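You operate a simulated robot arm through the tools that you are given. There is no shell and no other tool.

You are at the controls of a simulated two-armed robot. One attempt, no reset.

TASK
Wash the greasy hub nut in the tank and stand it in the sink.
Fine: lift the wash lid, hold the part under the suds till no grease shows, stand it in the rinse sink to drain, then shut the lid. Drop nothing, spill no more than a spoonful, keep fingers from under the lid, leave the other parts on the ledge. Where these are worked on the way, their far stop is far enough and under half their travel is too little: wash lid. What is to be rubbed or washed off counts as gone when no trace of it is left.

The check looks at the end state, three seconds after you hand in, the way a careful person would. Anything else that was tipped, shoved, dropped, spilled or broken makes it a failure. A push-on lid holds only when it is set on centred and level and pressed home; a screw cap is set on level and turned clockwise until tight.

THE ROBOT
Two 7-joint arms with two-finger grippers on one trunk that stands fixed in place. Base frame: the origin is at the foot of the trunk, x ahead of it, y to its left, z up. Lengths are in m, angles in rad, forces in N, time in s.
The left shoulder is at [0.086, 0.216, 1.116], the right one opposite. With the tool pointing down near the work surface each hand reaches from about 0.32 to 0.84 m from the base axis, measured 20 degrees to its own side. Payload 3.18 kg a hand.
Tool frame (each hand has its own): the origin (TCP) lies between the finger pads and is the grasp point; the fingertips stand 0.03 m ahead of it; z points along the fingers, y is the line along which they close. The gripper opens to 0.144 m. The gripper's body begins 0.103 m behind the TCP.
Orientation is that of the tool frame in the base frame, as a unit quaternion [w, x, y, z]. With the fingers straight down and closing along the base's y, the tool's x points along the base's -x, its y along +y and its z along -z.

THE INTERFACE
- The arms move only by the tool send_rows. It takes "left_commands", "right_commands" or both (then of equal length, played together; a hand with none holds still); each is a list of rows, each a list of 6 numbers: the shift along the tool's x, y, z in m, then the turn, a rotation vector about the tool's x, y, z in rad. In form: [[x, y, z, ax, ay, az], ...]. A call has 1 to 20 rows; each row shifts and turns the commanded pose from where the row before left it, along the tool's axes as they then stand. "left_fingers" and "right_fingers" are, for a hand that has rows, the opening, from 0 (shut) to 1 (fully open), set as the call begins (left out, the last holds). Each row takes 0.2 s and may step no farther than 0.05 m and 0.15 rad from the row before; otherwise, or with a gripper value out of range, the whole call is refused. A pose out of reach is approached as far as the arm can. The call stops where the force on the tool passes 90 N (or 10 N more than at its start, if that is more) or the arm is blocked; 0.2 s more then pass. Each finger halts on what it meets, pressing with about 41 N; the grip force reading is that of the motor and also rises with nothing between the fingers. The clock runs only during rows and for 0.2 s after the last one: add rows that do not move to give the fingers time. It gives the time, the measured TCP pose, the force on the tool (base axes), the opening and the grip force at its end, in the units of the frame above (readings bear some noise), with the torque about the TCP (base axes, N m) and any sound that the robot's microphone picked up.
- Cameras (640 x 400 px; columns grow to the right, rows downward): "scene" is now at [0.1709, -0.0575, 1.3337]; the picture's right is [-0.62, -0.79, 0.00], its down [-0.22, 0.17, -0.96] and it looks along [0.76, -0.59, -0.28] (base axes); focal length 214 px, centre (320, 200). "left" rides on the left gripper at [0.076, -0.016, -0.143] in its tool frame; the picture's right is [0.21, 0.98, 0.00], its down [-0.84, 0.18, -0.51] and it looks along [-0.50, 0.11, 0.86] (tool axes); focal length 218 px, centre (320, 200). "right" rides on the right gripper at [0.076, 0.016, -0.143] in its tool frame; the picture's right is [-0.21, 0.98, 0.00], its down [-0.84, -0.18, -0.51] and it looks along [-0.50, -0.11, 0.86] (tool axes); focal length 218 px, centre (320, 200). There is no depth. A picture from a camera that has moved, and an enlarged one, comes with that camera's place and axes in the base frame and with its lens.
- camera(camera): a new picture of that camera. The clock stands still meanwhile.
- raise_lower(by): slides the trunk up (or, below 0, down) by that many m; the arms and the scene camera ride with it, the base frame stays. It gives what a move gives, with no picture.
- aim_head(pan, tilt): turns the head with the scene camera to pan (to the left, within 1.396 rad either way) and tilt (down, from -0.506 to 1.204), counted from straight ahead of the robot. It gives what a move gives.
- zoom(camera, box): a new picture of the part [left, top, right, bottom] of that camera's present view, enlarged. The clock stands still meanwhile.
- job_done(): hands the job in; it is judged then, once.

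Nothing tells you positions but the pictures and the camera data. Unless the task says otherwise, let go and move clear before handing in.

The tools are called after "Request:" as a command line: name --argument value ..., lists and objects as JSON in quotes. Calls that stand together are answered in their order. send_rows: Moves the arms, as the interface text tells. Its arguments: {"type":"object","properties":{"left_commands":{"type":"array","items":{"type":"array","items":{"type":"number"}}},"left_fingers":{"type":"number"},"right_commands":{"type":"array","items":{"type":"array","items":{"type":"number"}}},"right_fingers":{"type":"number"}},"required":[]} The other tools are called the same way: raise_lower (by) slides the trunk up or down; aim_head (pan, tilt) turns the head that bears the scene camera; camera (camera) takes a picture; zoom (camera, box) takes an enlarged picture of a part of a camera's view; job_done () hands the job in.

At the start:

```text
time_s: 0.0
left_position: [0.4183, -0.0194, 1.3067]
left_orientation: [0.0, -0.001, 1.0, -0.001]
left_ft_force: [1.0, 0.4, 0.5]
left_torque: [0.01, 0.01, 0.02]
left_grip_width: 0.1437
left_gripper_force: 0.1
right_position: [0.3522, -0.4492, 1.3513]
right_orientation: [0.001, 0.002, 1.0, 0.001]
right_ft_force: [0.2, -0.4, 0.9]
right_torque: [0.01, -0.02, 0.01]
right_grip_width: 0.1442
right_gripper_force: 0.1
trunk travel left (down, up): [-0.198, 0.171]
head pan, tilt: [-0.663, 0.283]
```

scene: 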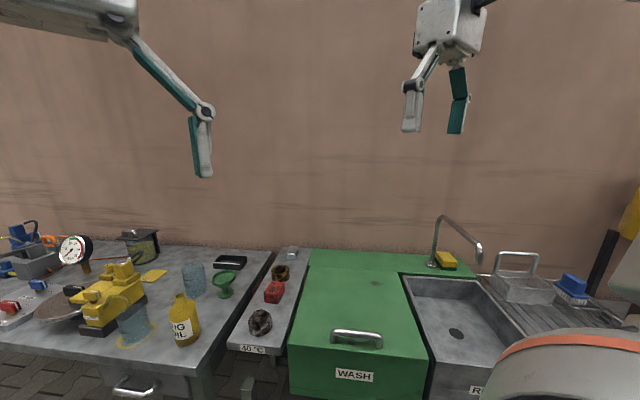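
right: 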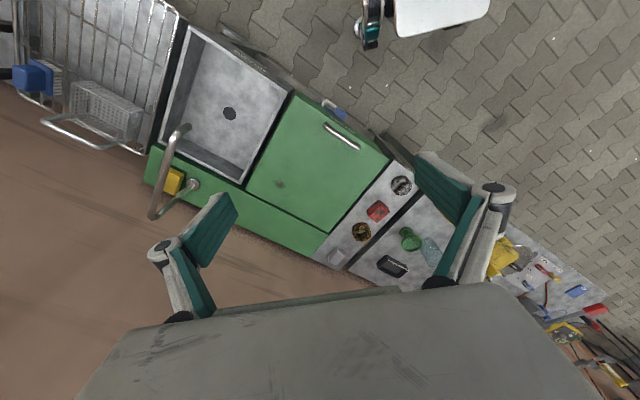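
left: 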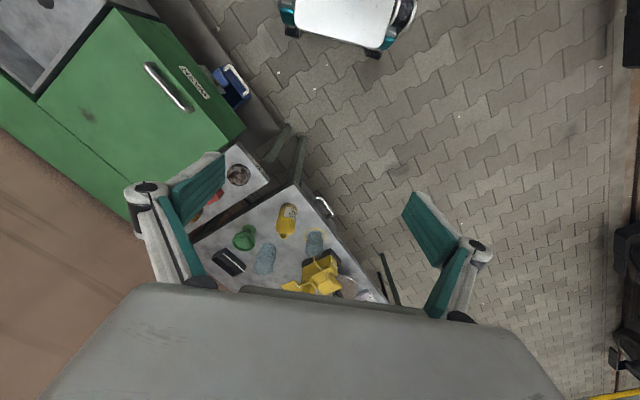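

I see a green wash tank with a lid and a bar handle, a rinse sink to its right, and a grey ledge to its left carrying several parts (a grey/black ring, a red block, a brown nut-like thing, a small grey thing). I'll look closer before moving anything.

Request:
zoom --camera "scene" --box '[220, 230, 320, 360]'

Request:
zoom --camera "scene" --box '[280, 200, 540, 400]'

Request:
zoom --camera "right" --box '[300, 140, 440, 280]'

Request:
zoom --camera "right" --box '[140, 20, 400, 280]'

```text
3.08 times, centred on (270, 295) of scene
camera zoom: at [0.1709, -0.0575, 1.3337], right [-0.62, -0.79, 0.0], down [-0.22, 0.17, -0.96], along [0.76, -0.59, -0.28], focal length 660 px, centre (474, -92)
```

zoom: 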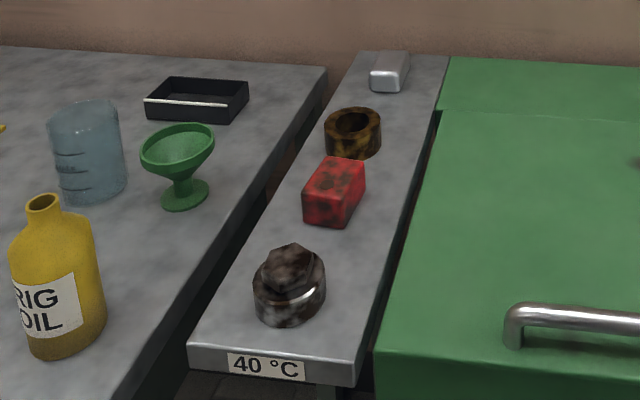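

```text
2.00 times, centred on (410, 300) of scene
camera zoom: at [0.1709, -0.0575, 1.3337], right [-0.62, -0.79, 0.0], down [-0.22, 0.17, -0.96], along [0.76, -0.59, -0.28], focal length 429 px, centre (140, 0)
```

zoom: 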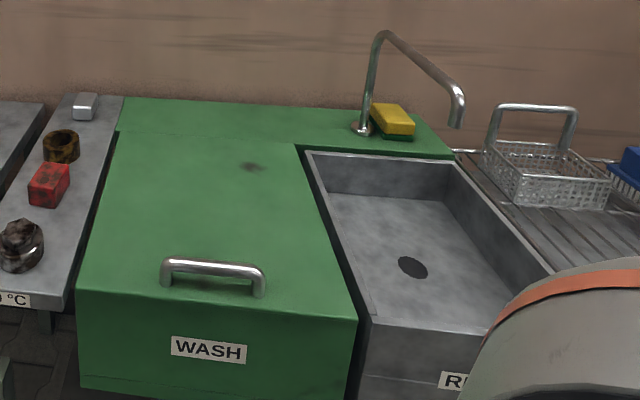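

```text
2.86 times, centred on (370, 210) of right
camera zoom: at [0.276, -0.4331, 1.4952], right [0.21, 0.98, 0.0], down [0.84, -0.18, 0.51], along [0.5, -0.11, -0.86], focal length 624 px, centre (177, 171)
```

zoom: 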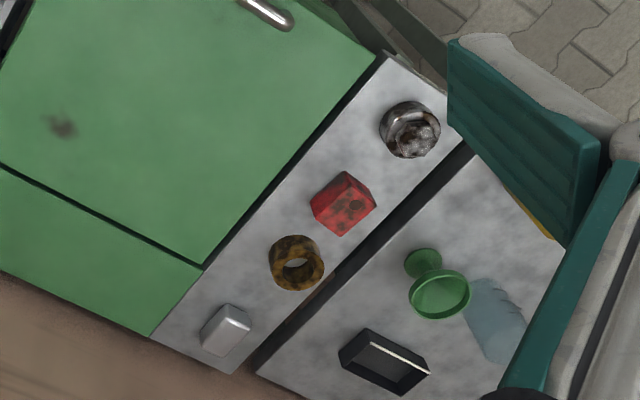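

```text
1.54 times, centred on (270, 150) of right
camera zoom: at [0.276, -0.4331, 1.4952], right [0.21, 0.98, 0.0], down [0.84, -0.18, 0.51], along [0.5, -0.11, -0.86], focal length 336 px, centre (397, 277)
```

zoom: 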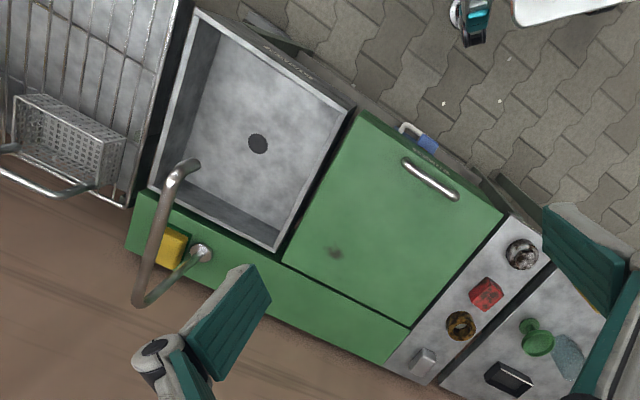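

The hub nut looks to be the flanged, hex-topped part at the front of the ledge. I'll aim the head down at the tank for a better view.

Request:
aim_head --pan -0.8 --tilt 0.75

Request:
camera --camera "scene"

Request:
camera --camera "right"

```text
time_s: 0.9
left_position: [0.4189, -0.0202, 1.3058]
left_orientation: [0.0, 0.0, 1.0, -0.001]
left_ft_force: [-0.6, 0.1, 0.1]
left_torque: [-0.02, 0.01, 0.0]
left_grip_width: 0.144
left_gripper_force: 0.2
right_position: [0.3523, -0.4504, 1.3527]
right_orientation: [0.001, 0.001, 1.0, 0.001]
right_ft_force: [0.1, -0.2, -0.6]
right_torque: [0.01, -0.03, 0.01]
right_grip_width: 0.144
right_gripper_force: 0.0
trunk travel left (down, up): [-0.198, 0.171]
head pan, tilt: [-0.799, 0.75]
```

```text
taken
camera scene: at [0.1551, -0.0594, 1.2918], right [-0.72, -0.7, 0.0], down [-0.48, 0.49, -0.73], along [0.51, -0.52, -0.68], focal length 214 px, centre (320, 200)
```

scene: 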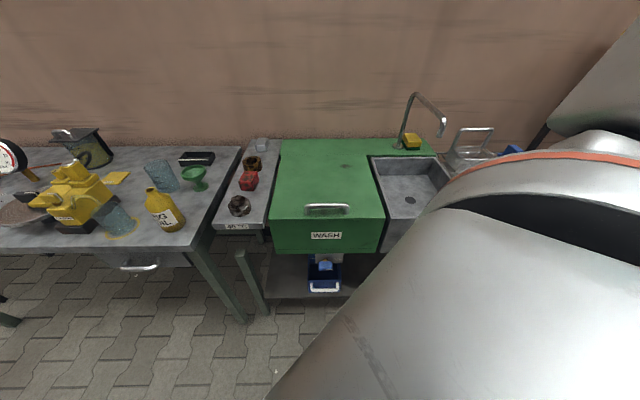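

```text
taken
camera right: at [0.276, -0.4331, 1.4952], right [0.21, 0.98, 0.0], down [0.84, -0.18, 0.51], along [0.5, -0.11, -0.86], focal length 218 px, centre (320, 200)
```

right: 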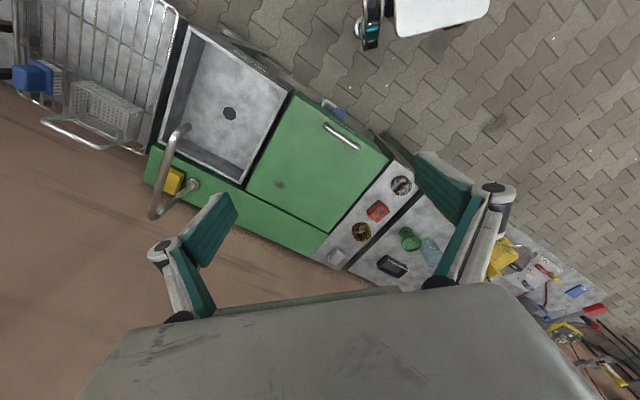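

The tank sits at roughly 45° to the base: lid about 0.36 m square, handle near (0.46, -0.40), nut near (0.67, -0.23, 0.82), sink further to the right. I'll turn the right hand's yaw to match the tank and look down from nearer.

Request:
send_rows --right_commands '[[0, 0, 0, 0, 0, -0.13], [0, 0, 0, 0, 0, -0.13], [0, 0, 0, 0, 0, -0.13], [0, 0, 0, 0, 0, -0.13], [0, 0, 0, 0, 0, -0.13], [0, 0, 0, 0, 0, -0.13]]'

Request:
camera --camera "right"

Request:
camera --camera "scene"

```text
time_s: 2.3
left_position: [0.4175, -0.021, 1.3057]
left_orientation: [0.0, -0.001, 1.0, -0.001]
left_ft_force: [0.0, 0.0, -0.6]
left_torque: [-0.02, 0.0, 0.0]
left_grip_width: 0.144
left_gripper_force: 0.0
right_position: [0.3515, -0.449, 1.3522]
right_orientation: [0.001, -0.38, 0.925, 0.0]
right_ft_force: [1.2, 0.2, -0.1]
right_torque: [0.01, -0.04, 0.03]
right_grip_width: 0.1439
right_gripper_force: 0.2
trunk travel left (down, up): [-0.198, 0.171]
head pan, tilt: [-0.799, 0.75]
```

```text
taken
camera right: at [0.2868, -0.4912, 1.4956], right [-0.54, 0.84, 0.0], down [0.72, 0.46, 0.51], along [0.43, 0.28, -0.86], focal length 218 px, centre (320, 200)
```

right: 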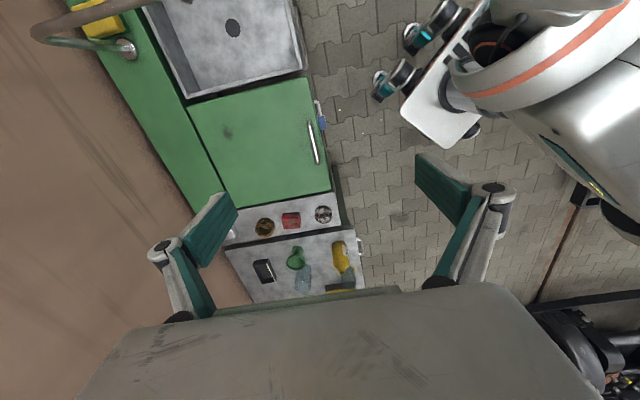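

```text
taken
camera scene: at [0.1551, -0.0594, 1.2918], right [-0.72, -0.7, 0.0], down [-0.48, 0.49, -0.73], along [0.51, -0.52, -0.68], focal length 214 px, centre (320, 200)
```

scene: 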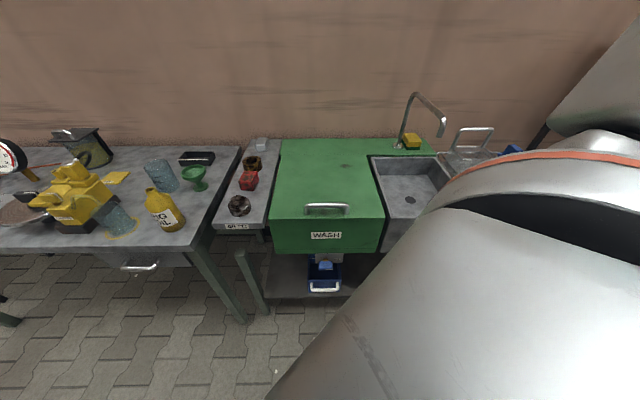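

Request:
zoom --camera "right" --box '[170, 60, 370, 260]'

Request:
zoom --camera "scene" --box '[210, 130, 450, 280]'

Request:
zoom --camera "scene" --box '[280, 185, 380, 260]'

```text
2.00 times, centred on (270, 160) of right
camera zoom: at [0.2868, -0.4912, 1.4956], right [-0.54, 0.84, 0.0], down [0.72, 0.46, 0.51], along [0.43, 0.28, -0.86], focal length 436 px, centre (420, 280)
```

zoom: 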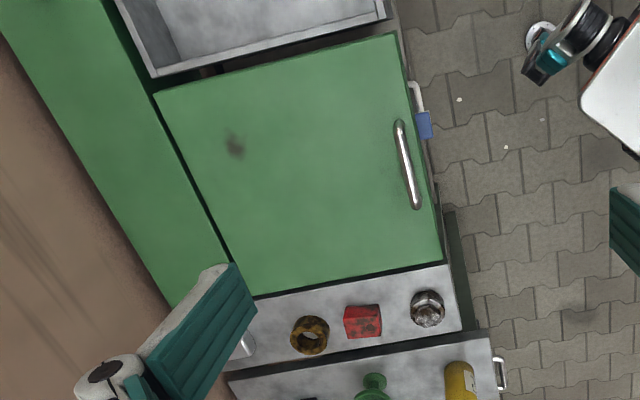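

```text
2.67 times, centred on (330, 205) of scene
camera zoom: at [0.1551, -0.0594, 1.2918], right [-0.72, -0.7, 0.0], down [-0.48, 0.49, -0.73], along [0.51, -0.52, -0.68], focal length 572 px, centre (293, 187)
```

zoom: 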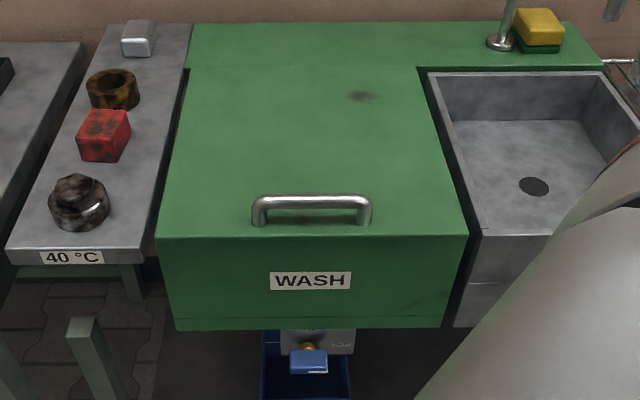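

```text
5.33 times, centred on (330, 222) of scene
camera zoom: at [0.1551, -0.0594, 1.2918], right [-0.72, -0.7, 0.0], down [-0.48, 0.49, -0.73], along [0.51, -0.52, -0.68], focal length 1144 px, centre (267, 80)
```

zoom: 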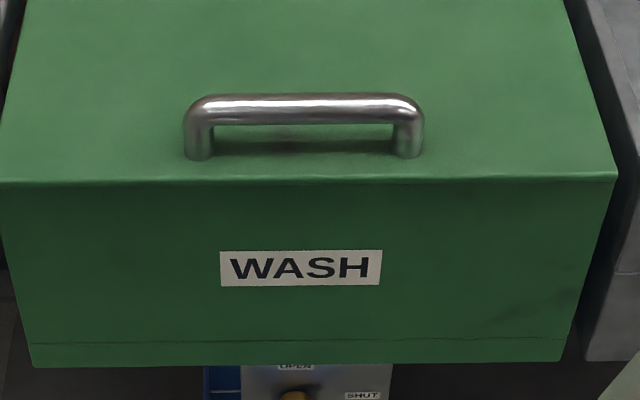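

Working estimates: tank turned 45°, lid front edge about 0.585 m along the (0.707,-0.707) direction, handle bar about 29 mm behind it at z≈0.835, hinge about 0.36 m behind the front edge. I'll raise the trunk for reach over the open lid and bring the right hand over the handle.

Request:
raise_lower --by 0.15

Request:
send_rows --right_commands '[[-0.011, -0.005, 0.045, 0, 0, 0], [-0.011, -0.005, 0.045, 0, 0, 0], [-0.011, -0.005, 0.045, 0, 0, 0], [-0.011, -0.005, 0.045, 0, 0, 0], [-0.011, -0.005, 0.045, 0, 0, 0], [-0.011, -0.005, 0.045, 0, 0, 0], [-0.011, -0.005, 0.045, 0, 0, 0], [-0.011, -0.005, 0.045, 0, 0, 0], [-0.011, -0.005, 0.045, 0, 0, 0], [-0.01, -0.003, 0.045, 0, 0, -0.005]]'

Request:
camera --camera "right"

Request:
camera --camera "scene"

```text
time_s: 4.1
left_position: [0.4095, -0.0199, 1.466]
left_orientation: [0.013, -0.003, 1.0, -0.003]
left_ft_force: [-0.4, -0.5, 0.7]
left_torque: [0.0, 0.01, 0.0]
left_grip_width: 0.1439
left_gripper_force: 0.0
right_position: [0.3528, -0.4495, 1.5019]
right_orientation: [0.001, -0.38, 0.925, 0.0]
right_ft_force: [-0.7, 0.5, 0.4]
right_torque: [0.02, -0.01, -0.03]
right_grip_width: 0.1441
right_gripper_force: 0.0
trunk travel left (down, up): [-0.348, 0.021]
head pan, tilt: [-0.799, 0.75]
```

```text
time_s: 6.3
left_position: [0.4114, -0.0191, 1.4655]
left_orientation: [0.012, -0.003, 1.0, -0.005]
left_ft_force: [0.6, -0.3, -0.1]
left_torque: [0.02, 0.05, -0.02]
left_grip_width: 0.144
left_gripper_force: 0.0
right_position: [0.4658, -0.4075, 1.0494]
right_orientation: [0.001, -0.381, 0.925, 0.0]
right_ft_force: [-0.2, 0.0, 0.4]
right_torque: [-0.01, 0.06, 0.0]
right_grip_width: 0.1438
right_gripper_force: 0.1
trunk travel left (down, up): [-0.348, 0.021]
head pan, tilt: [-0.799, 0.75]
```

```text
taken
camera right: at [0.3998, -0.4494, 1.1923], right [-0.54, 0.84, 0.0], down [0.72, 0.47, 0.51], along [0.43, 0.28, -0.86], focal length 218 px, centre (320, 200)
```

right: 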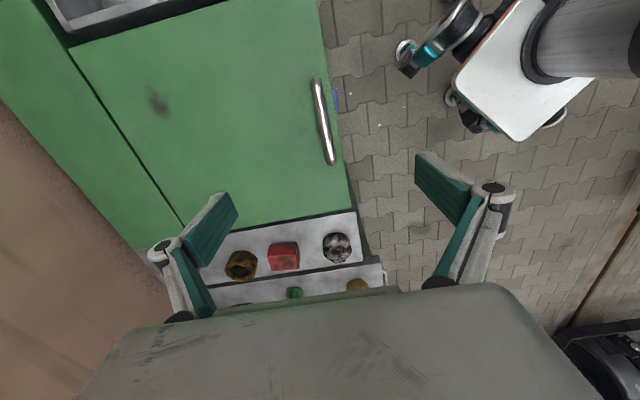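

```text
taken
camera scene: at [0.0992, -0.0598, 1.4455], right [-0.72, -0.7, 0.0], down [-0.48, 0.49, -0.73], along [0.51, -0.52, -0.68], focal length 214 px, centre (320, 200)
```

scene: 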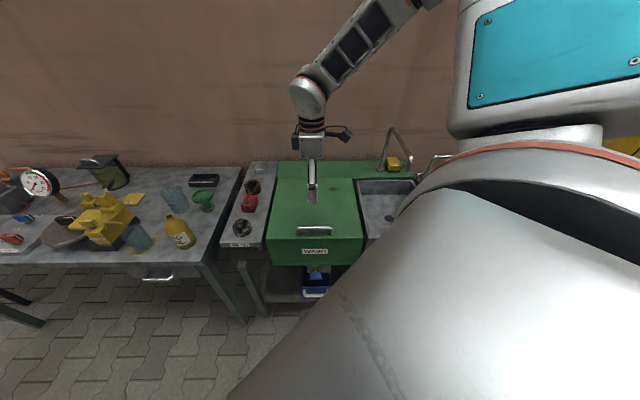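

Request:
zoom --camera "right" --box '[270, 70, 370, 170]'

Request:
zoom --camera "scene" --box '[250, 140, 400, 300]'

```text
4.00 times, centred on (320, 120) of right
camera zoom: at [0.3998, -0.4494, 1.1923], right [-0.54, 0.84, 0.0], down [0.72, 0.47, 0.51], along [0.43, 0.28, -0.86], focal length 873 px, centre (320, 520)
```

zoom: 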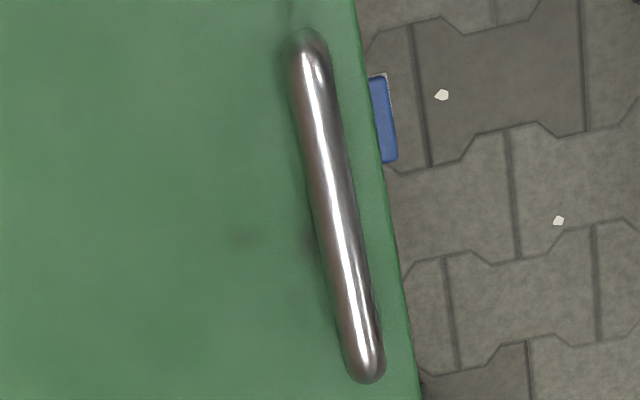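

```text
2.50 times, centred on (325, 220) of scene
camera zoom: at [0.0992, -0.0598, 1.4455], right [-0.72, -0.7, 0.0], down [-0.48, 0.49, -0.73], along [0.51, -0.52, -0.68], focal length 536 px, centre (308, 150)
```

zoom: 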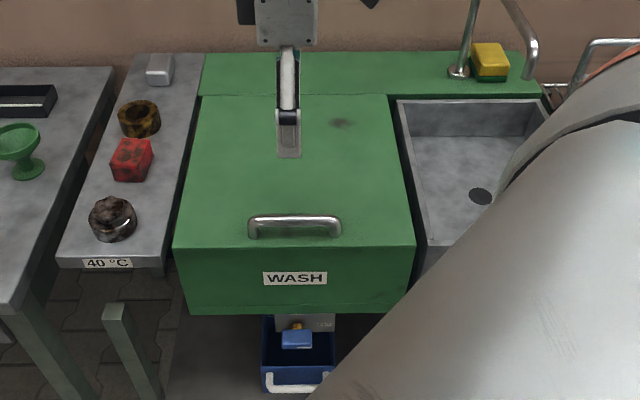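

The handle bar sits just below the hand: about 8 mm toward me from the TCP, bar centre at z≈0.845, lid top ≈0.807. I'll narrow the fingers and go down so they straddle the bar with the tips clear of the lid.

Request:
send_rows --right_commands '[[0, 0.004, 0.03, 0, 0, 0], [0, 0.004, 0.03, 0, 0, 0.01], [0, 0, 0.03, 0, 0, 0], [0, 0, 0.03, 0, 0, 0], [0, 0, 0.025, 0, 0, 0], [0, 0, 0.015, 0, 0, 0]]' --right_fingers 0.45

Request:
camera --camera "right"

Request:
zoom --camera "scene" --box '[250, 160, 400, 280]'

```text
time_s: 7.7
left_position: [0.4103, -0.0192, 1.4657]
left_orientation: [0.013, -0.003, 1.0, -0.005]
left_ft_force: [0.8, 0.0, 0.0]
left_torque: [0.0, 0.01, -0.03]
left_grip_width: 0.144
left_gripper_force: 0.2
right_position: [0.4581, -0.4018, 0.892]
right_orientation: [0.002, -0.377, 0.926, 0.001]
right_ft_force: [-0.2, -0.1, -0.1]
right_torque: [-0.01, 0.01, -0.02]
right_grip_width: 0.0646
right_gripper_force: 0.1
trunk travel left (down, up): [-0.348, 0.021]
head pan, tilt: [-0.799, 0.75]
```

```text
taken
camera right: at [0.3917, -0.4433, 1.0346], right [-0.53, 0.85, 0.0], down [0.73, 0.46, 0.51], along [0.43, 0.27, -0.86], focal length 218 px, centre (320, 200)
```

right: 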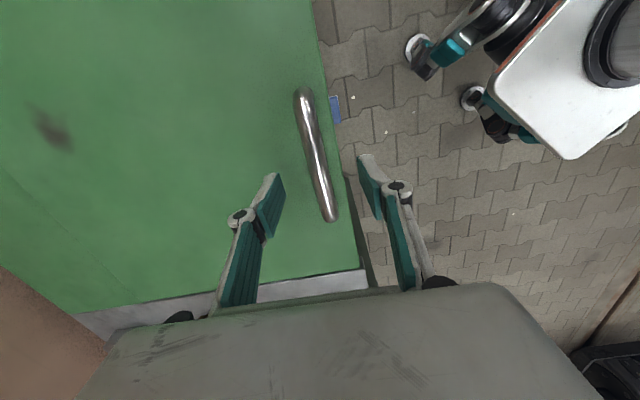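

```text
3.33 times, centred on (325, 220) of scene
camera zoom: at [0.0983, -0.0597, 1.4456], right [-0.72, -0.7, 0.0], down [-0.48, 0.49, -0.73], along [0.51, -0.52, -0.68], focal length 715 px, centre (303, 133)
```

zoom: 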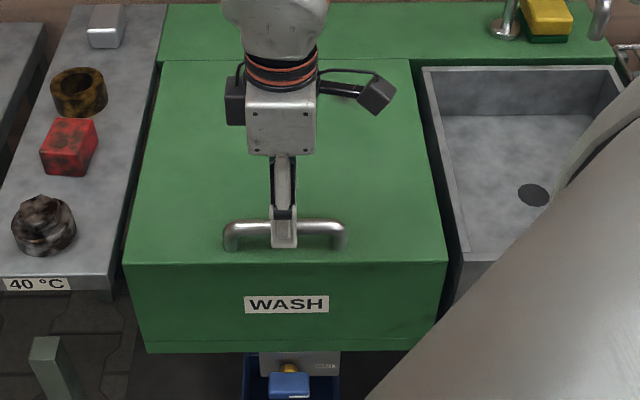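

The bar is centred between the fingers. I'll go down the last 37 mm and close on it.

Request:
send_rows --right_commands '[[0, 0, 0.015, 0, 0, 0], [0, 0, 0.012, 0, 0, 0], [0, 0, 0.01, 0, 0, 0]]'

Request:
send_rows --right_commands '[[0, 0, 0, 0, 0, 0], [0, 0, 0, 0, 0, 0], [0, 0, 0, 0, 0, 0]]' --right_fingers 0

Request:
camera --camera "right"

Request:
zoom --camera "scene" --box '[250, 160, 400, 280]'

```text
time_s: 8.5
left_position: [0.4096, -0.0196, 1.4663]
left_orientation: [0.011, -0.003, 1.0, -0.004]
left_ft_force: [0.4, -0.8, -0.5]
left_torque: [0.02, -0.01, 0.01]
left_grip_width: 0.1441
left_gripper_force: 0.0
right_position: [0.4571, -0.4016, 0.8542]
right_orientation: [0.0, -0.377, 0.926, 0.0]
right_ft_force: [0.0, -0.4, 0.0]
right_torque: [0.0, 0.02, 0.04]
right_grip_width: 0.0648
right_gripper_force: 0.1
trunk travel left (down, up): [-0.348, 0.021]
head pan, tilt: [-0.799, 0.75]
```

```text
time_s: 9.3
left_position: [0.4106, -0.0207, 1.4668]
left_orientation: [0.012, -0.003, 1.0, -0.005]
left_ft_force: [0.3, 0.7, 1.6]
left_torque: [-0.02, 0.01, 0.03]
left_grip_width: 0.1442
left_gripper_force: 0.1
right_position: [0.4577, -0.4027, 0.8534]
right_orientation: [0.002, -0.377, 0.926, 0.0]
right_ft_force: [8.2, -12.2, -0.3]
right_torque: [-0.28, -0.12, 0.73]
right_grip_width: 0.0168
right_gripper_force: 44.9
trunk travel left (down, up): [-0.348, 0.021]
head pan, tilt: [-0.799, 0.75]
```

```text
taken
camera right: at [0.3923, -0.4441, 0.9968], right [-0.53, 0.85, 0.0], down [0.73, 0.46, 0.51], along [0.43, 0.27, -0.86], focal length 218 px, centre (320, 200)
```

right: 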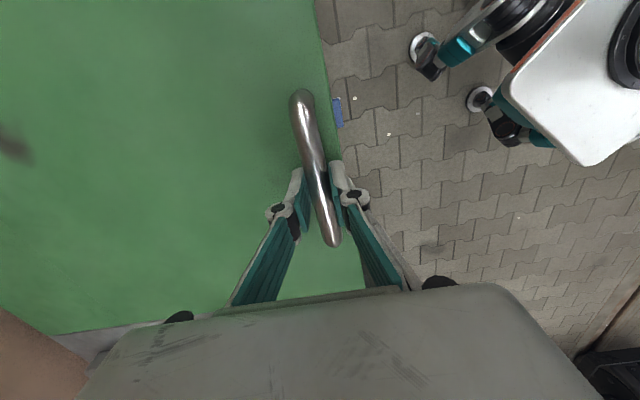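

```text
3.33 times, centred on (325, 220) of scene
camera zoom: at [0.099, -0.0607, 1.4455], right [-0.72, -0.7, 0.0], down [-0.48, 0.49, -0.73], along [0.51, -0.52, -0.68], focal length 715 px, centre (303, 133)
```

zoom: 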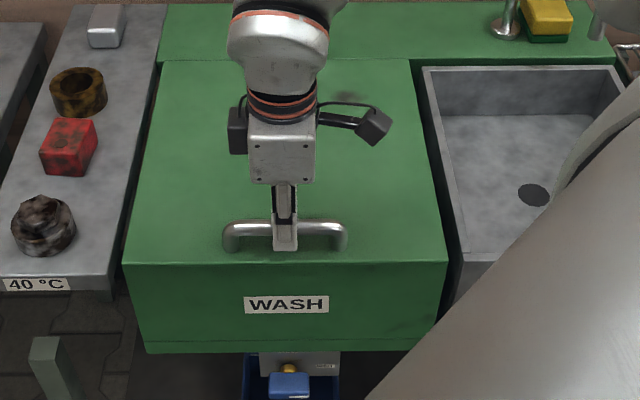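

The handle is gripped (opening 16.8 mm). I'll begin lifting along the hinge arc with the hand kept pointing down, and watch the forces.

Request:
send_rows --right_commands '[[0, -0.0018, -0.0117, 0, 0, 0], [0, -0.0022, -0.0117, 0, 0, 0], [0, -0.0026, -0.0116, 0, 0, 0], [0, -0.003, -0.0115, 0, 0, 0], [0, -0.0034, -0.0114, 0, 0, 0]]'

Request:
zoom --camera "scene" --box '[250, 140, 400, 280]'

```text
time_s: 10.5
left_position: [0.411, -0.0224, 1.4662]
left_orientation: [0.013, -0.004, 1.0, -0.004]
left_ft_force: [-0.1, -0.4, 0.7]
left_torque: [0.01, -0.02, -0.02]
left_grip_width: 0.1436
left_gripper_force: 0.0
right_position: [0.4675, -0.4113, 0.9102]
right_orientation: [0.0, -0.377, 0.926, 0.001]
right_ft_force: [3.6, -21.4, -8.9]
right_torque: [0.02, -0.23, 0.56]
right_grip_width: 0.0166
right_gripper_force: 45.1
trunk travel left (down, up): [-0.348, 0.021]
head pan, tilt: [-0.799, 0.75]
```

```text
2.86 times, centred on (325, 210) of scene
camera zoom: at [0.0991, -0.0622, 1.4454], right [-0.72, -0.7, 0.0], down [-0.48, 0.49, -0.73], along [0.51, -0.52, -0.68], focal length 613 px, centre (306, 171)
```

zoom: 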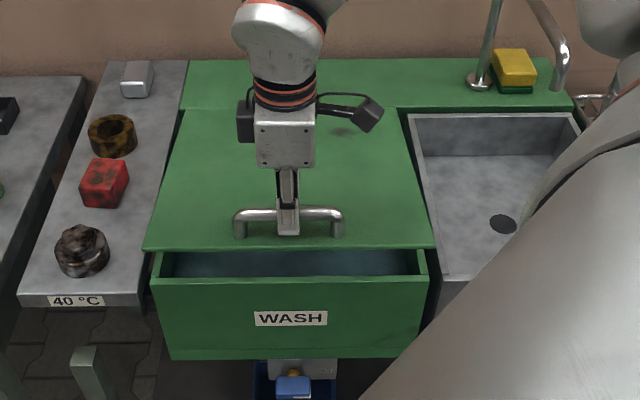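

The lid is coming up cleanly and lightly. I'll continue the arc with a small inward correction.

Request:
send_rows --right_commands '[[0.0005, -0.0058, -0.014, 0, 0, 0], [0.0005, -0.006, -0.0138, 0, 0, 0], [0, -0.006, -0.0136, 0, 0, 0], [0, -0.0066, -0.0133, 0, 0, 0], [0, -0.0071, -0.013, 0, 0, 0], [0, -0.0077, -0.0127, 0, 0, 0], [0, -0.0083, -0.0123, 0, 0, 0], [0, -0.0088, -0.012, 0, 0, 0]]'

Request:
zoom --camera "scene" --box '[250, 120, 400, 280]'

Request:
camera --camera "right"

```text
time_s: 12.3
left_position: [0.4079, -0.0175, 1.4656]
left_orientation: [0.013, -0.003, 1.0, -0.005]
left_ft_force: [0.4, -0.5, -0.4]
left_torque: [-0.02, 0.01, 0.04]
left_grip_width: 0.1439
left_gripper_force: 0.2
right_position: [0.5055, -0.4479, 1.0188]
right_orientation: [0.001, -0.376, 0.927, 0.0]
right_ft_force: [-8.0, 10.5, 5.0]
right_torque: [0.4, 0.27, 0.32]
right_grip_width: 0.0167
right_gripper_force: 44.7
trunk travel left (down, up): [-0.348, 0.021]
head pan, tilt: [-0.799, 0.75]
```

```text
2.50 times, centred on (325, 200) of scene
camera zoom: at [0.0967, -0.0577, 1.4459], right [-0.72, -0.7, 0.0], down [-0.47, 0.49, -0.73], along [0.51, -0.53, -0.68], focal length 536 px, centre (308, 200)
```

zoom: 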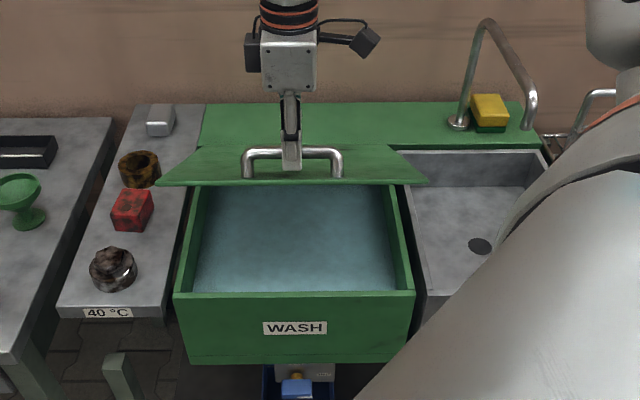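

```text
taken
camera right: at [0.439, -0.4903, 1.1624], right [-0.53, 0.85, 0.0], down [0.73, 0.46, 0.51], along [0.43, 0.27, -0.86], focal length 218 px, centre (320, 200)
```

right: 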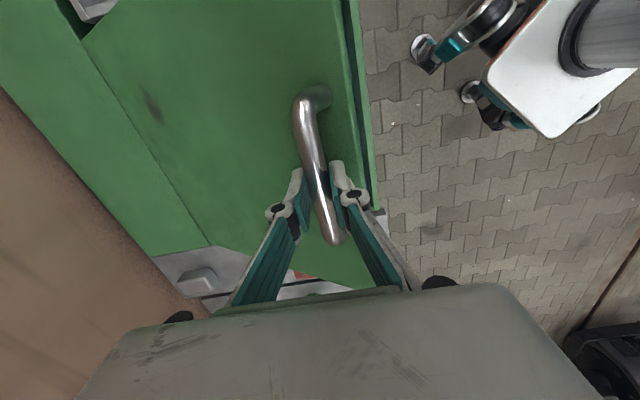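

The lid is about 30° up and suds are visible inside. I'll continue the arc to about 60°.

Request:
send_rows --right_commands '[[0, -0.0102, -0.0138, 0, 0, 0], [0, -0.0119, -0.0132, 0, 0, 0], [0, -0.0126, -0.0126, 0, 0, 0], [0, -0.0133, -0.0119, 0, 0, 0], [0, -0.0138, -0.0112, 0, 0, 0], [0, -0.0144, -0.0104, 0, 0, 0], [0, -0.015, -0.0097, 0, 0, 0], [0, -0.0154, -0.0088, 0, 0, 0], [0, -0.0159, -0.0081, 0, 0, 0], [0, -0.0163, -0.0072, 0, 0, 0]]'

Request:
camera --camera "scene"

Request:
camera --camera "right"

```text
time_s: 14.5
left_position: [0.4108, -0.017, 1.4665]
left_orientation: [0.013, -0.003, 1.0, -0.007]
left_ft_force: [-0.1, 0.1, -0.6]
left_torque: [-0.01, -0.01, 0.02]
left_grip_width: 0.1441
left_gripper_force: 0.1
right_position: [0.6044, -0.5485, 1.1264]
right_orientation: [0.002, -0.377, 0.926, 0.0]
right_ft_force: [8.1, 16.3, 7.9]
right_torque: [0.36, -0.06, -0.03]
right_grip_width: 0.0165
right_gripper_force: 45.2
trunk travel left (down, up): [-0.348, 0.021]
head pan, tilt: [-0.799, 0.75]
```

```text
taken
camera scene: at [0.0982, -0.0566, 1.4458], right [-0.72, -0.7, 0.0], down [-0.48, 0.49, -0.73], along [0.51, -0.53, -0.68], focal length 214 px, centre (320, 200)
```

scene: 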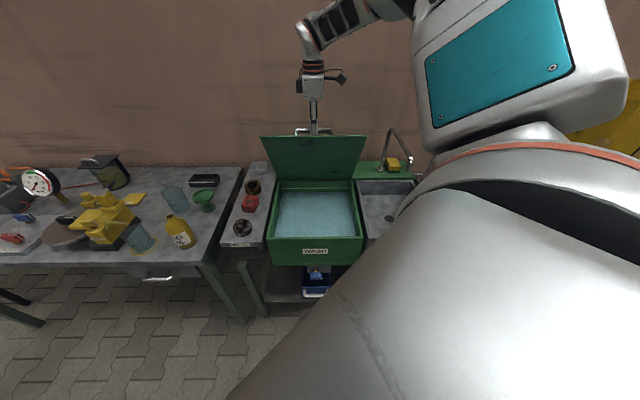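

```text
taken
camera right: at [0.5379, -0.5901, 1.2703], right [-0.53, 0.85, 0.0], down [0.73, 0.46, 0.51], along [0.43, 0.27, -0.86], focal length 218 px, centre (320, 200)
```

right: 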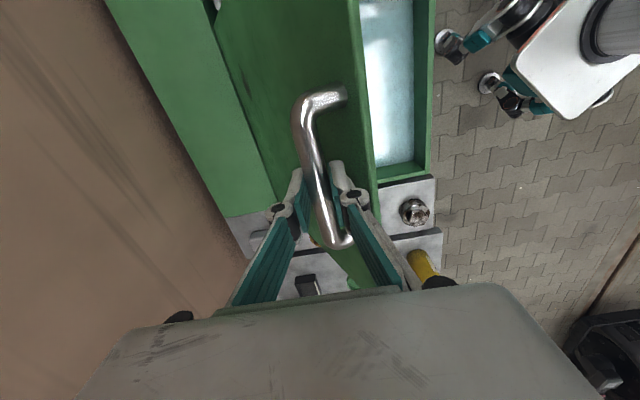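

Request:
send_rows --right_commands '[[-0.0003, -0.0166, -0.0064, 0, 0, 0], [-0.0003, -0.017, -0.0055, 0, 0, 0], [-0.0003, -0.0172, -0.0046, 0, 0, 0], [-0.0003, -0.0174, -0.0037, 0, 0, 0], [-0.0003, -0.0176, -0.0028, 0, 0, 0]]'

Request:
camera --camera "scene"

Request:
camera --camera "right"

```text
time_s: 15.7
left_position: [0.4102, -0.0172, 1.4663]
left_orientation: [0.013, -0.004, 1.0, -0.005]
left_ft_force: [-0.1, -0.8, -0.4]
left_torque: [0.01, 0.0, -0.01]
left_grip_width: 0.1439
left_gripper_force: 0.0
right_position: [0.6582, -0.604, 1.1481]
right_orientation: [0.003, -0.377, 0.926, 0.002]
right_ft_force: [9.1, 12.1, 9.8]
right_torque: [0.56, -0.64, 0.05]
right_grip_width: 0.0165
right_gripper_force: 44.2
right hand out of reach, approached as far as the arm can: row 5
trunk travel left (down, up): [-0.348, 0.021]
head pan, tilt: [-0.799, 0.75]
```

```text
taken
camera scene: at [0.0983, -0.0571, 1.4458], right [-0.72, -0.7, 0.0], down [-0.48, 0.49, -0.73], along [0.51, -0.53, -0.68], focal length 214 px, centre (320, 200)
```

scene: 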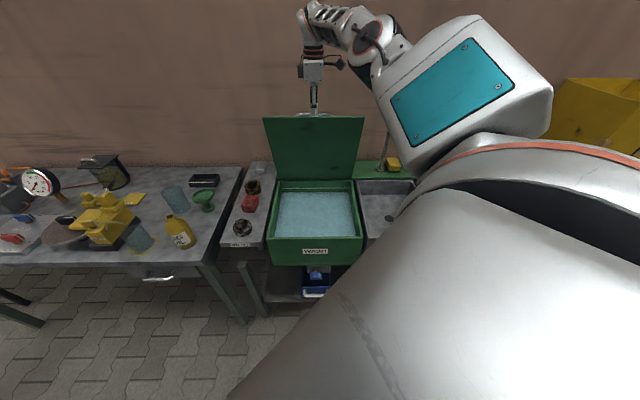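

```text
taken
camera right: at [0.5917, -0.6458, 1.2916], right [-0.53, 0.85, 0.0], down [0.73, 0.46, 0.51], along [0.43, 0.27, -0.86], focal length 218 px, centre (320, 200)
```

right: 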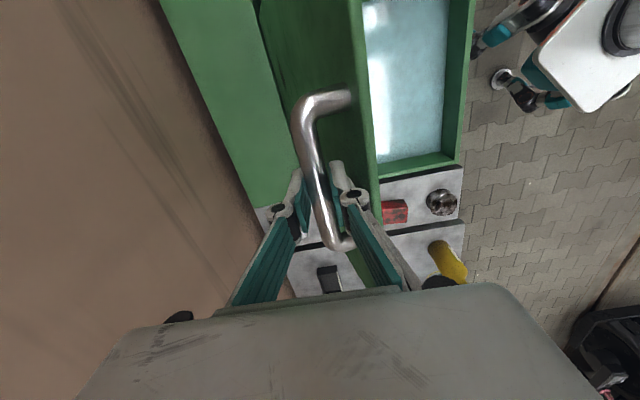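

Near the arm's reach limit with the hand vertical and the lid about 74° up. I'll tilt the hand a little so it points toward the wall, which brings the wrist nearer, then check before going on.

Request:
send_rows --right_commands '[[0, 0, 0, 0.08, 0, 0], [0, 0, 0, 0.08, 0, 0], [0, 0, 0, 0.08, 0, 0], [0, 0, 0, 0.08, 0, 0]]'

Request:
camera --camera "right"

```text
time_s: 16.7
left_position: [0.4105, -0.0185, 1.4668]
left_orientation: [0.012, -0.004, 1.0, -0.005]
left_ft_force: [0.0, 0.3, -0.7]
left_torque: [0.0, 0.01, 0.0]
left_grip_width: 0.144
left_gripper_force: 0.1
right_position: [0.658, -0.6039, 1.1464]
right_orientation: [0.061, -0.371, 0.915, -0.148]
right_ft_force: [7.8, 11.1, 3.5]
right_torque: [0.12, 0.09, 0.22]
right_grip_width: 0.0167
right_gripper_force: 45.3
trunk travel left (down, up): [-0.348, 0.021]
head pan, tilt: [-0.799, 0.75]
```

```text
taken
camera right: at [0.5617, -0.6142, 1.2768], right [-0.5, 0.81, -0.31], down [0.61, 0.58, 0.54], along [0.62, 0.08, -0.78], focal length 218 px, centre (320, 200)
```

right: 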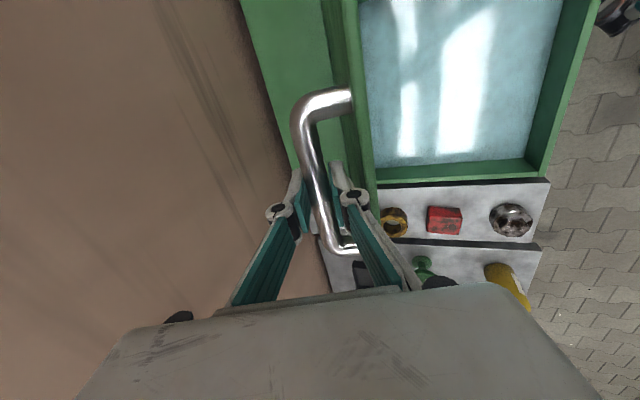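

Request:
send_rows --right_commands '[[-0.0005, -0.0125, 0.002, 0, 0, 0], [-0.0005, -0.0125, 0.003, 0, 0, 0], [0, -0.0125, 0.0037, 0, 0, 0]]'

Request:
camera --camera "scene"

Request:
camera --camera "right"

```text
time_s: 17.5
left_position: [0.4112, -0.0181, 1.4654]
left_orientation: [0.012, -0.004, 1.0, -0.005]
left_ft_force: [-0.6, 0.5, -0.1]
left_torque: [0.0, 0.0, 0.01]
left_grip_width: 0.1437
left_gripper_force: 0.1
right_position: [0.6847, -0.6325, 1.1495]
right_orientation: [0.06, -0.372, 0.915, -0.148]
right_ft_force: [6.5, 6.8, 1.2]
right_torque: [-0.32, 0.45, -0.24]
right_grip_width: 0.0166
right_gripper_force: 44.9
trunk travel left (down, up): [-0.348, 0.021]
head pan, tilt: [-0.799, 0.75]
```

```text
taken
camera scene: at [0.0988, -0.0582, 1.4457], right [-0.72, -0.7, 0.0], down [-0.48, 0.49, -0.73], along [0.51, -0.52, -0.68], focal length 214 px, centre (320, 200)
```

scene: 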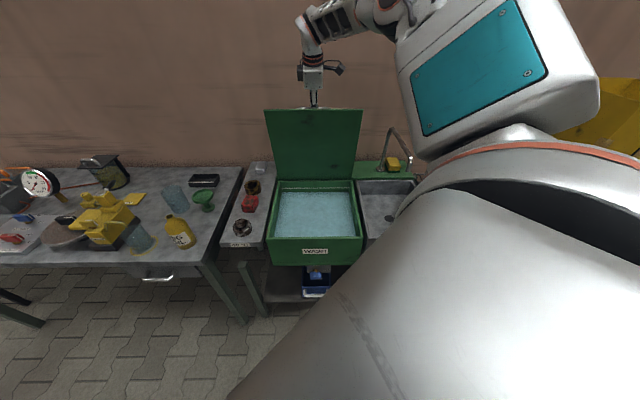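

```text
taken
camera right: at [0.5886, -0.6411, 1.2806], right [-0.5, 0.81, -0.31], down [0.61, 0.58, 0.54], along [0.62, 0.08, -0.78], focal length 218 px, centre (320, 200)
```

right: 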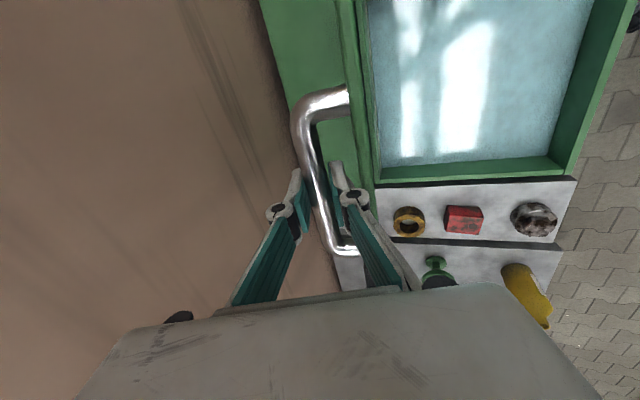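

Request:
send_rows --right_commands '[[-0.0003, -0.0113, 0.0034, 0, 0, 0], [-0.0003, -0.0113, 0.0038, 0, 0, 0], [-0.0002, -0.0112, 0.0042, 0, 0, 0], [-0.0002, -0.0111, 0.0046, 0, 0, 0]]'

Request:
camera --camera "right"

```text
time_s: 18.1
left_position: [0.4033, -0.0164, 1.4678]
left_orientation: [0.014, -0.004, 1.0, -0.006]
left_ft_force: [-0.2, -1.1, -0.5]
left_torque: [0.07, 0.02, -0.01]
left_grip_width: 0.1438
left_gripper_force: 0.1
right_position: [0.6897, -0.6333, 1.1449]
right_orientation: [0.054, -0.371, 0.919, -0.125]
right_ft_force: [-44.1, 29.1, 19.7]
right_torque: [-0.01, 0.28, 0.56]
right_grip_width: 0.0169
right_gripper_force: 44.6
trunk travel left (down, up): [-0.348, 0.021]
head pan, tilt: [-0.799, 0.75]
stopped in row 3 (right hand): the force on the tool passed its limit at 99 N (the readings are from after the stop); the commanded pose is now the measured one
```

```text
taken
camera right: at [0.5963, -0.6468, 1.2779], right [-0.5, 0.82, -0.26], down [0.63, 0.56, 0.54], along [0.59, 0.11, -0.8], focal length 218 px, centre (320, 200)
```

right: 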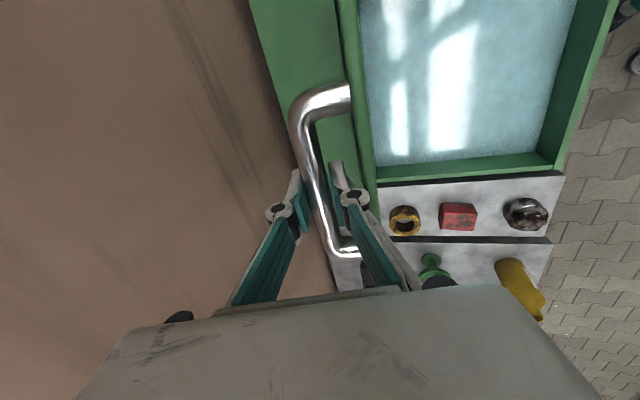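

That jump to about 50 N along the wall direction is the lid's far stop, roughly 80–83° open. I'll back off a few millimetres and open the fingers only slightly, so the front finger still catches the bar if the lid wants to fall.

Request:
send_rows --right_commands '[[0, 0.002, 0, 0, 0, 0], [0, 0.002, 0, 0, 0, 0], [0, 0, 0, 0, 0, 0]]'

Request:
send_rows --right_commands '[[0, 0, 0, 0, 0, 0], [0, 0, 0, 0, 0, 0], [0, 0, 0, 0, 0, 0]]' --right_fingers 0.2

Request:
camera --camera "right"

Request:
zoom --camera "scene" --box '[250, 50, 400, 200]'

```text
time_s: 18.9
left_position: [0.4042, -0.0157, 1.4672]
left_orientation: [0.015, -0.004, 1.0, -0.007]
left_ft_force: [0.9, -0.9, -0.2]
left_torque: [-0.01, -0.03, -0.01]
left_grip_width: 0.144
left_gripper_force: 0.0
right_position: [0.6893, -0.6324, 1.145]
right_orientation: [0.055, -0.37, 0.918, -0.131]
right_ft_force: [-26.5, 19.9, 18.2]
right_torque: [0.06, 0.04, 0.43]
right_grip_width: 0.0157
right_gripper_force: 45.0
trunk travel left (down, up): [-0.348, 0.021]
head pan, tilt: [-0.799, 0.75]
```

```text
time_s: 19.7
left_position: [0.4091, -0.0182, 1.4664]
left_orientation: [0.014, -0.004, 1.0, -0.006]
left_ft_force: [0.2, 0.2, 0.2]
left_torque: [0.01, -0.02, -0.02]
left_grip_width: 0.144
left_gripper_force: 0.1
right_position: [0.6927, -0.6361, 1.141]
right_orientation: [0.053, -0.371, 0.917, -0.133]
right_ft_force: [-2.5, -1.4, 16.6]
right_torque: [0.67, 0.54, 0.25]
right_grip_width: 0.0256
right_gripper_force: 0.1
trunk travel left (down, up): [-0.348, 0.021]
head pan, tilt: [-0.799, 0.75]
```

```text
taken
camera right: at [0.5985, -0.649, 1.2733], right [-0.5, 0.82, -0.28], down [0.63, 0.56, 0.54], along [0.6, 0.1, -0.8], focal length 218 px, centre (320, 200)
```

right: 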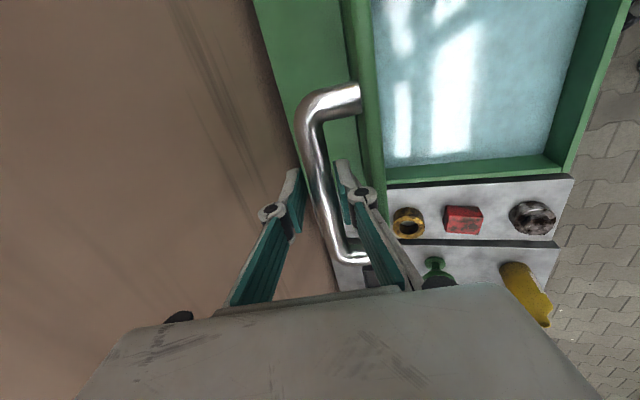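

```text
2.67 times, centred on (325, 125) of scene
camera zoom: at [0.0962, -0.0582, 1.4459], right [-0.72, -0.7, 0.0], down [-0.47, 0.49, -0.73], along [0.51, -0.52, -0.68], focal length 572 px, centre (307, 400)
```

zoom: 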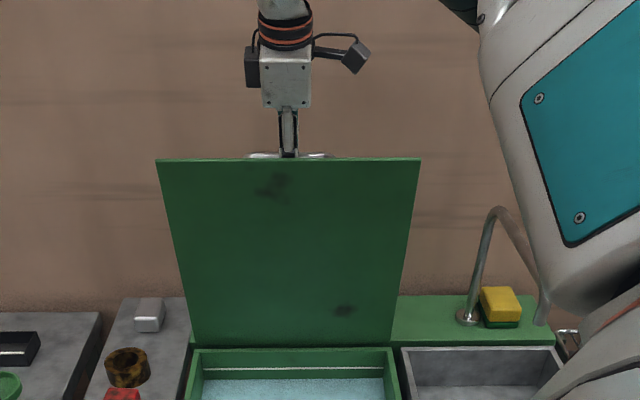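

The bar now floats between the open pads without pressing on either, but there's 16 N upward on the hand, so something is resting on the lid edge. I'll back the hand up gently and watch whether the lid stays.

Request:
send_rows --right_commands '[[0, 0, -0.005, 0, 0, 0], [0, 0, -0.005, 0, 0, 0]]'

Request:
camera --camera "right"

```text
time_s: 20.3
left_position: [0.4102, -0.0187, 1.4662]
left_orientation: [0.013, -0.003, 1.0, -0.006]
left_ft_force: [-0.1, 0.2, 0.8]
left_torque: [-0.01, -0.01, -0.02]
left_grip_width: 0.1443
left_gripper_force: 0.0
right_position: [0.6916, -0.6354, 1.1464]
right_orientation: [0.053, -0.371, 0.918, -0.13]
right_ft_force: [0.1, 0.7, 0.1]
right_torque: [0.01, -0.01, -0.02]
right_grip_width: 0.029
right_gripper_force: 0.0
trunk travel left (down, up): [-0.348, 0.021]
head pan, tilt: [-0.799, 0.75]
```

```text
taken
camera right: at [0.5976, -0.6473, 1.2803], right [-0.5, 0.82, -0.27], down [0.63, 0.56, 0.54], along [0.59, 0.1, -0.8], focal length 218 px, centre (320, 200)
```

right: 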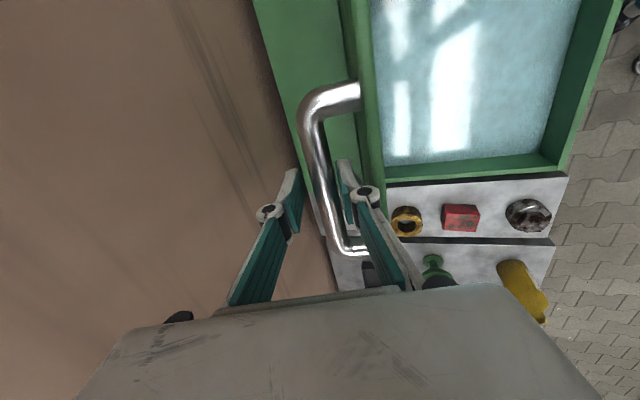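

Force is zero and the lid stays put by itself. I'll draw the hand out along its own axis and confirm the lid holds.

Request:
send_rows --right_commands '[[0, 0, -0.012, 0, 0, 0], [0, 0, -0.015, 0, 0, 0], [0, 0, -0.02, 0, 0, 0], [0, 0, -0.025, 0, 0, 0], [0, 0, -0.03, 0, 0, 0]]'

Request:
camera --camera "right"

Request:
camera --camera "scene"

```text
time_s: 21.5
left_position: [0.4093, -0.0198, 1.4666]
left_orientation: [0.014, -0.004, 1.0, -0.005]
left_ft_force: [-0.3, 0.2, -0.1]
left_torque: [0.01, -0.02, 0.02]
left_grip_width: 0.1441
left_gripper_force: 0.1
right_position: [0.6702, -0.6136, 1.2461]
right_orientation: [0.054, -0.371, 0.918, -0.13]
right_ft_force: [0.8, -0.7, -0.3]
right_torque: [0.01, 0.01, -0.01]
right_grip_width: 0.0289
right_gripper_force: 0.0
trunk travel left (down, up): [-0.348, 0.021]
head pan, tilt: [-0.799, 0.75]
```

```text
taken
camera right: at [0.5768, -0.6269, 1.3793], right [-0.5, 0.82, -0.27], down [0.63, 0.56, 0.54], along [0.6, 0.1, -0.8], focal length 218 px, centre (320, 200)
```

right: 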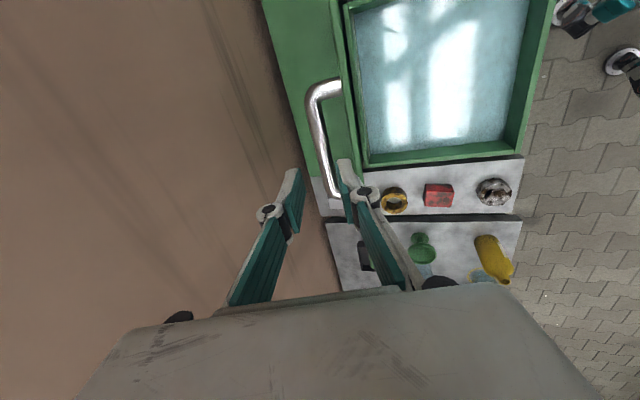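

```text
taken
camera scene: at [0.0974, -0.059, 1.4457], right [-0.72, -0.7, 0.0], down [-0.48, 0.49, -0.73], along [0.51, -0.52, -0.68], focal length 214 px, centre (320, 200)
```

scene: 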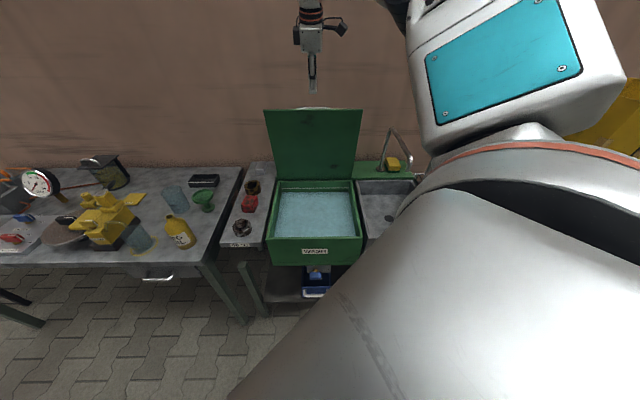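

The lid stays open on its own. Now I'll bring the hand back over the tank at height, straighten it, and move across toward the nut for a close look.

Request:
send_rows --right_commands '[[0, 0.0433, -0.0124, 0, 0, 0], [0, 0.0433, -0.0124, 0, 0, 0], [0, 0.0433, -0.0124, 0, 0, 0], [0, 0.0433, -0.0124, 0, 0, 0], [0, 0.0433, -0.0124, 0, 0, 0], [0, 0.0433, -0.0124, 0, 0, 0], [0, 0, 0, -0.07, 0, 0], [0, 0, 0, -0.07, 0, 0], [0, 0, 0, -0.07, 0, 0], [0, 0, 0, -0.07, 0, 0], [-0.045, 0, 0.02, 0, 0, 0], [-0.045, 0, 0.02, 0, 0, 0], [-0.045, 0, 0.02, 0, 0, 0], [-0.045, 0, 0.02, 0, 0, 0], [-0.045, 0, 0.02, 0, 0, 0]]' --right_fingers 0.6

Request:
camera --camera "right"

Request:
camera --camera "scene"

```text
time_s: 24.7
left_position: [0.4097, -0.02, 1.4665]
left_orientation: [0.013, -0.003, 1.0, -0.004]
left_ft_force: [-0.3, -0.1, -0.1]
left_torque: [0.02, -0.04, 0.02]
left_grip_width: 0.1439
left_gripper_force: 0.0
right_position: [0.6298, -0.2769, 1.148]
right_orientation: [0.001, -0.374, 0.928, 0.0]
right_ft_force: [-0.5, 0.7, 0.1]
right_torque: [-0.01, 0.0, 0.01]
right_grip_width: 0.0865
right_gripper_force: 0.0
right hand out of reach, approached as far as the arm can: row 15
trunk travel left (down, up): [-0.348, 0.021]
head pan, tilt: [-0.799, 0.75]
```

```text
taken
camera right: at [0.562, -0.3174, 1.2916], right [-0.53, 0.85, 0.0], down [0.73, 0.45, 0.51], along [0.43, 0.27, -0.86], focal length 218 px, centre (320, 200)
```

right: 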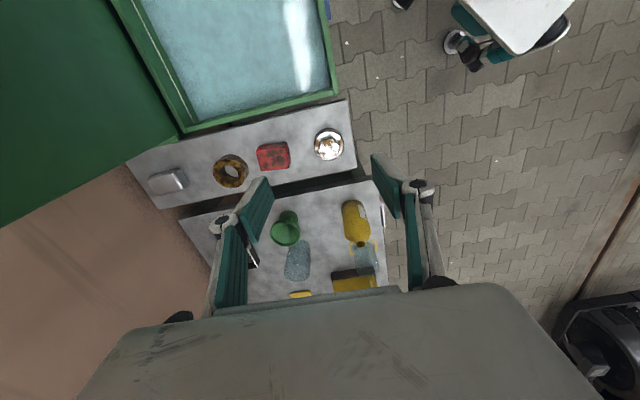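

```text
taken
camera scene: at [0.0977, -0.0596, 1.4457], right [-0.72, -0.7, 0.0], down [-0.48, 0.49, -0.73], along [0.51, -0.52, -0.68], focal length 214 px, centre (320, 200)
```

scene: 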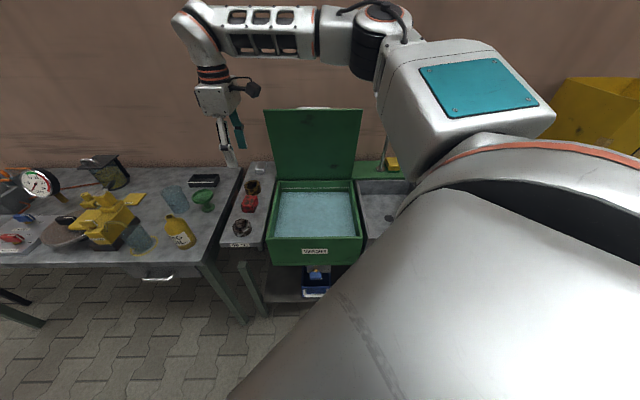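

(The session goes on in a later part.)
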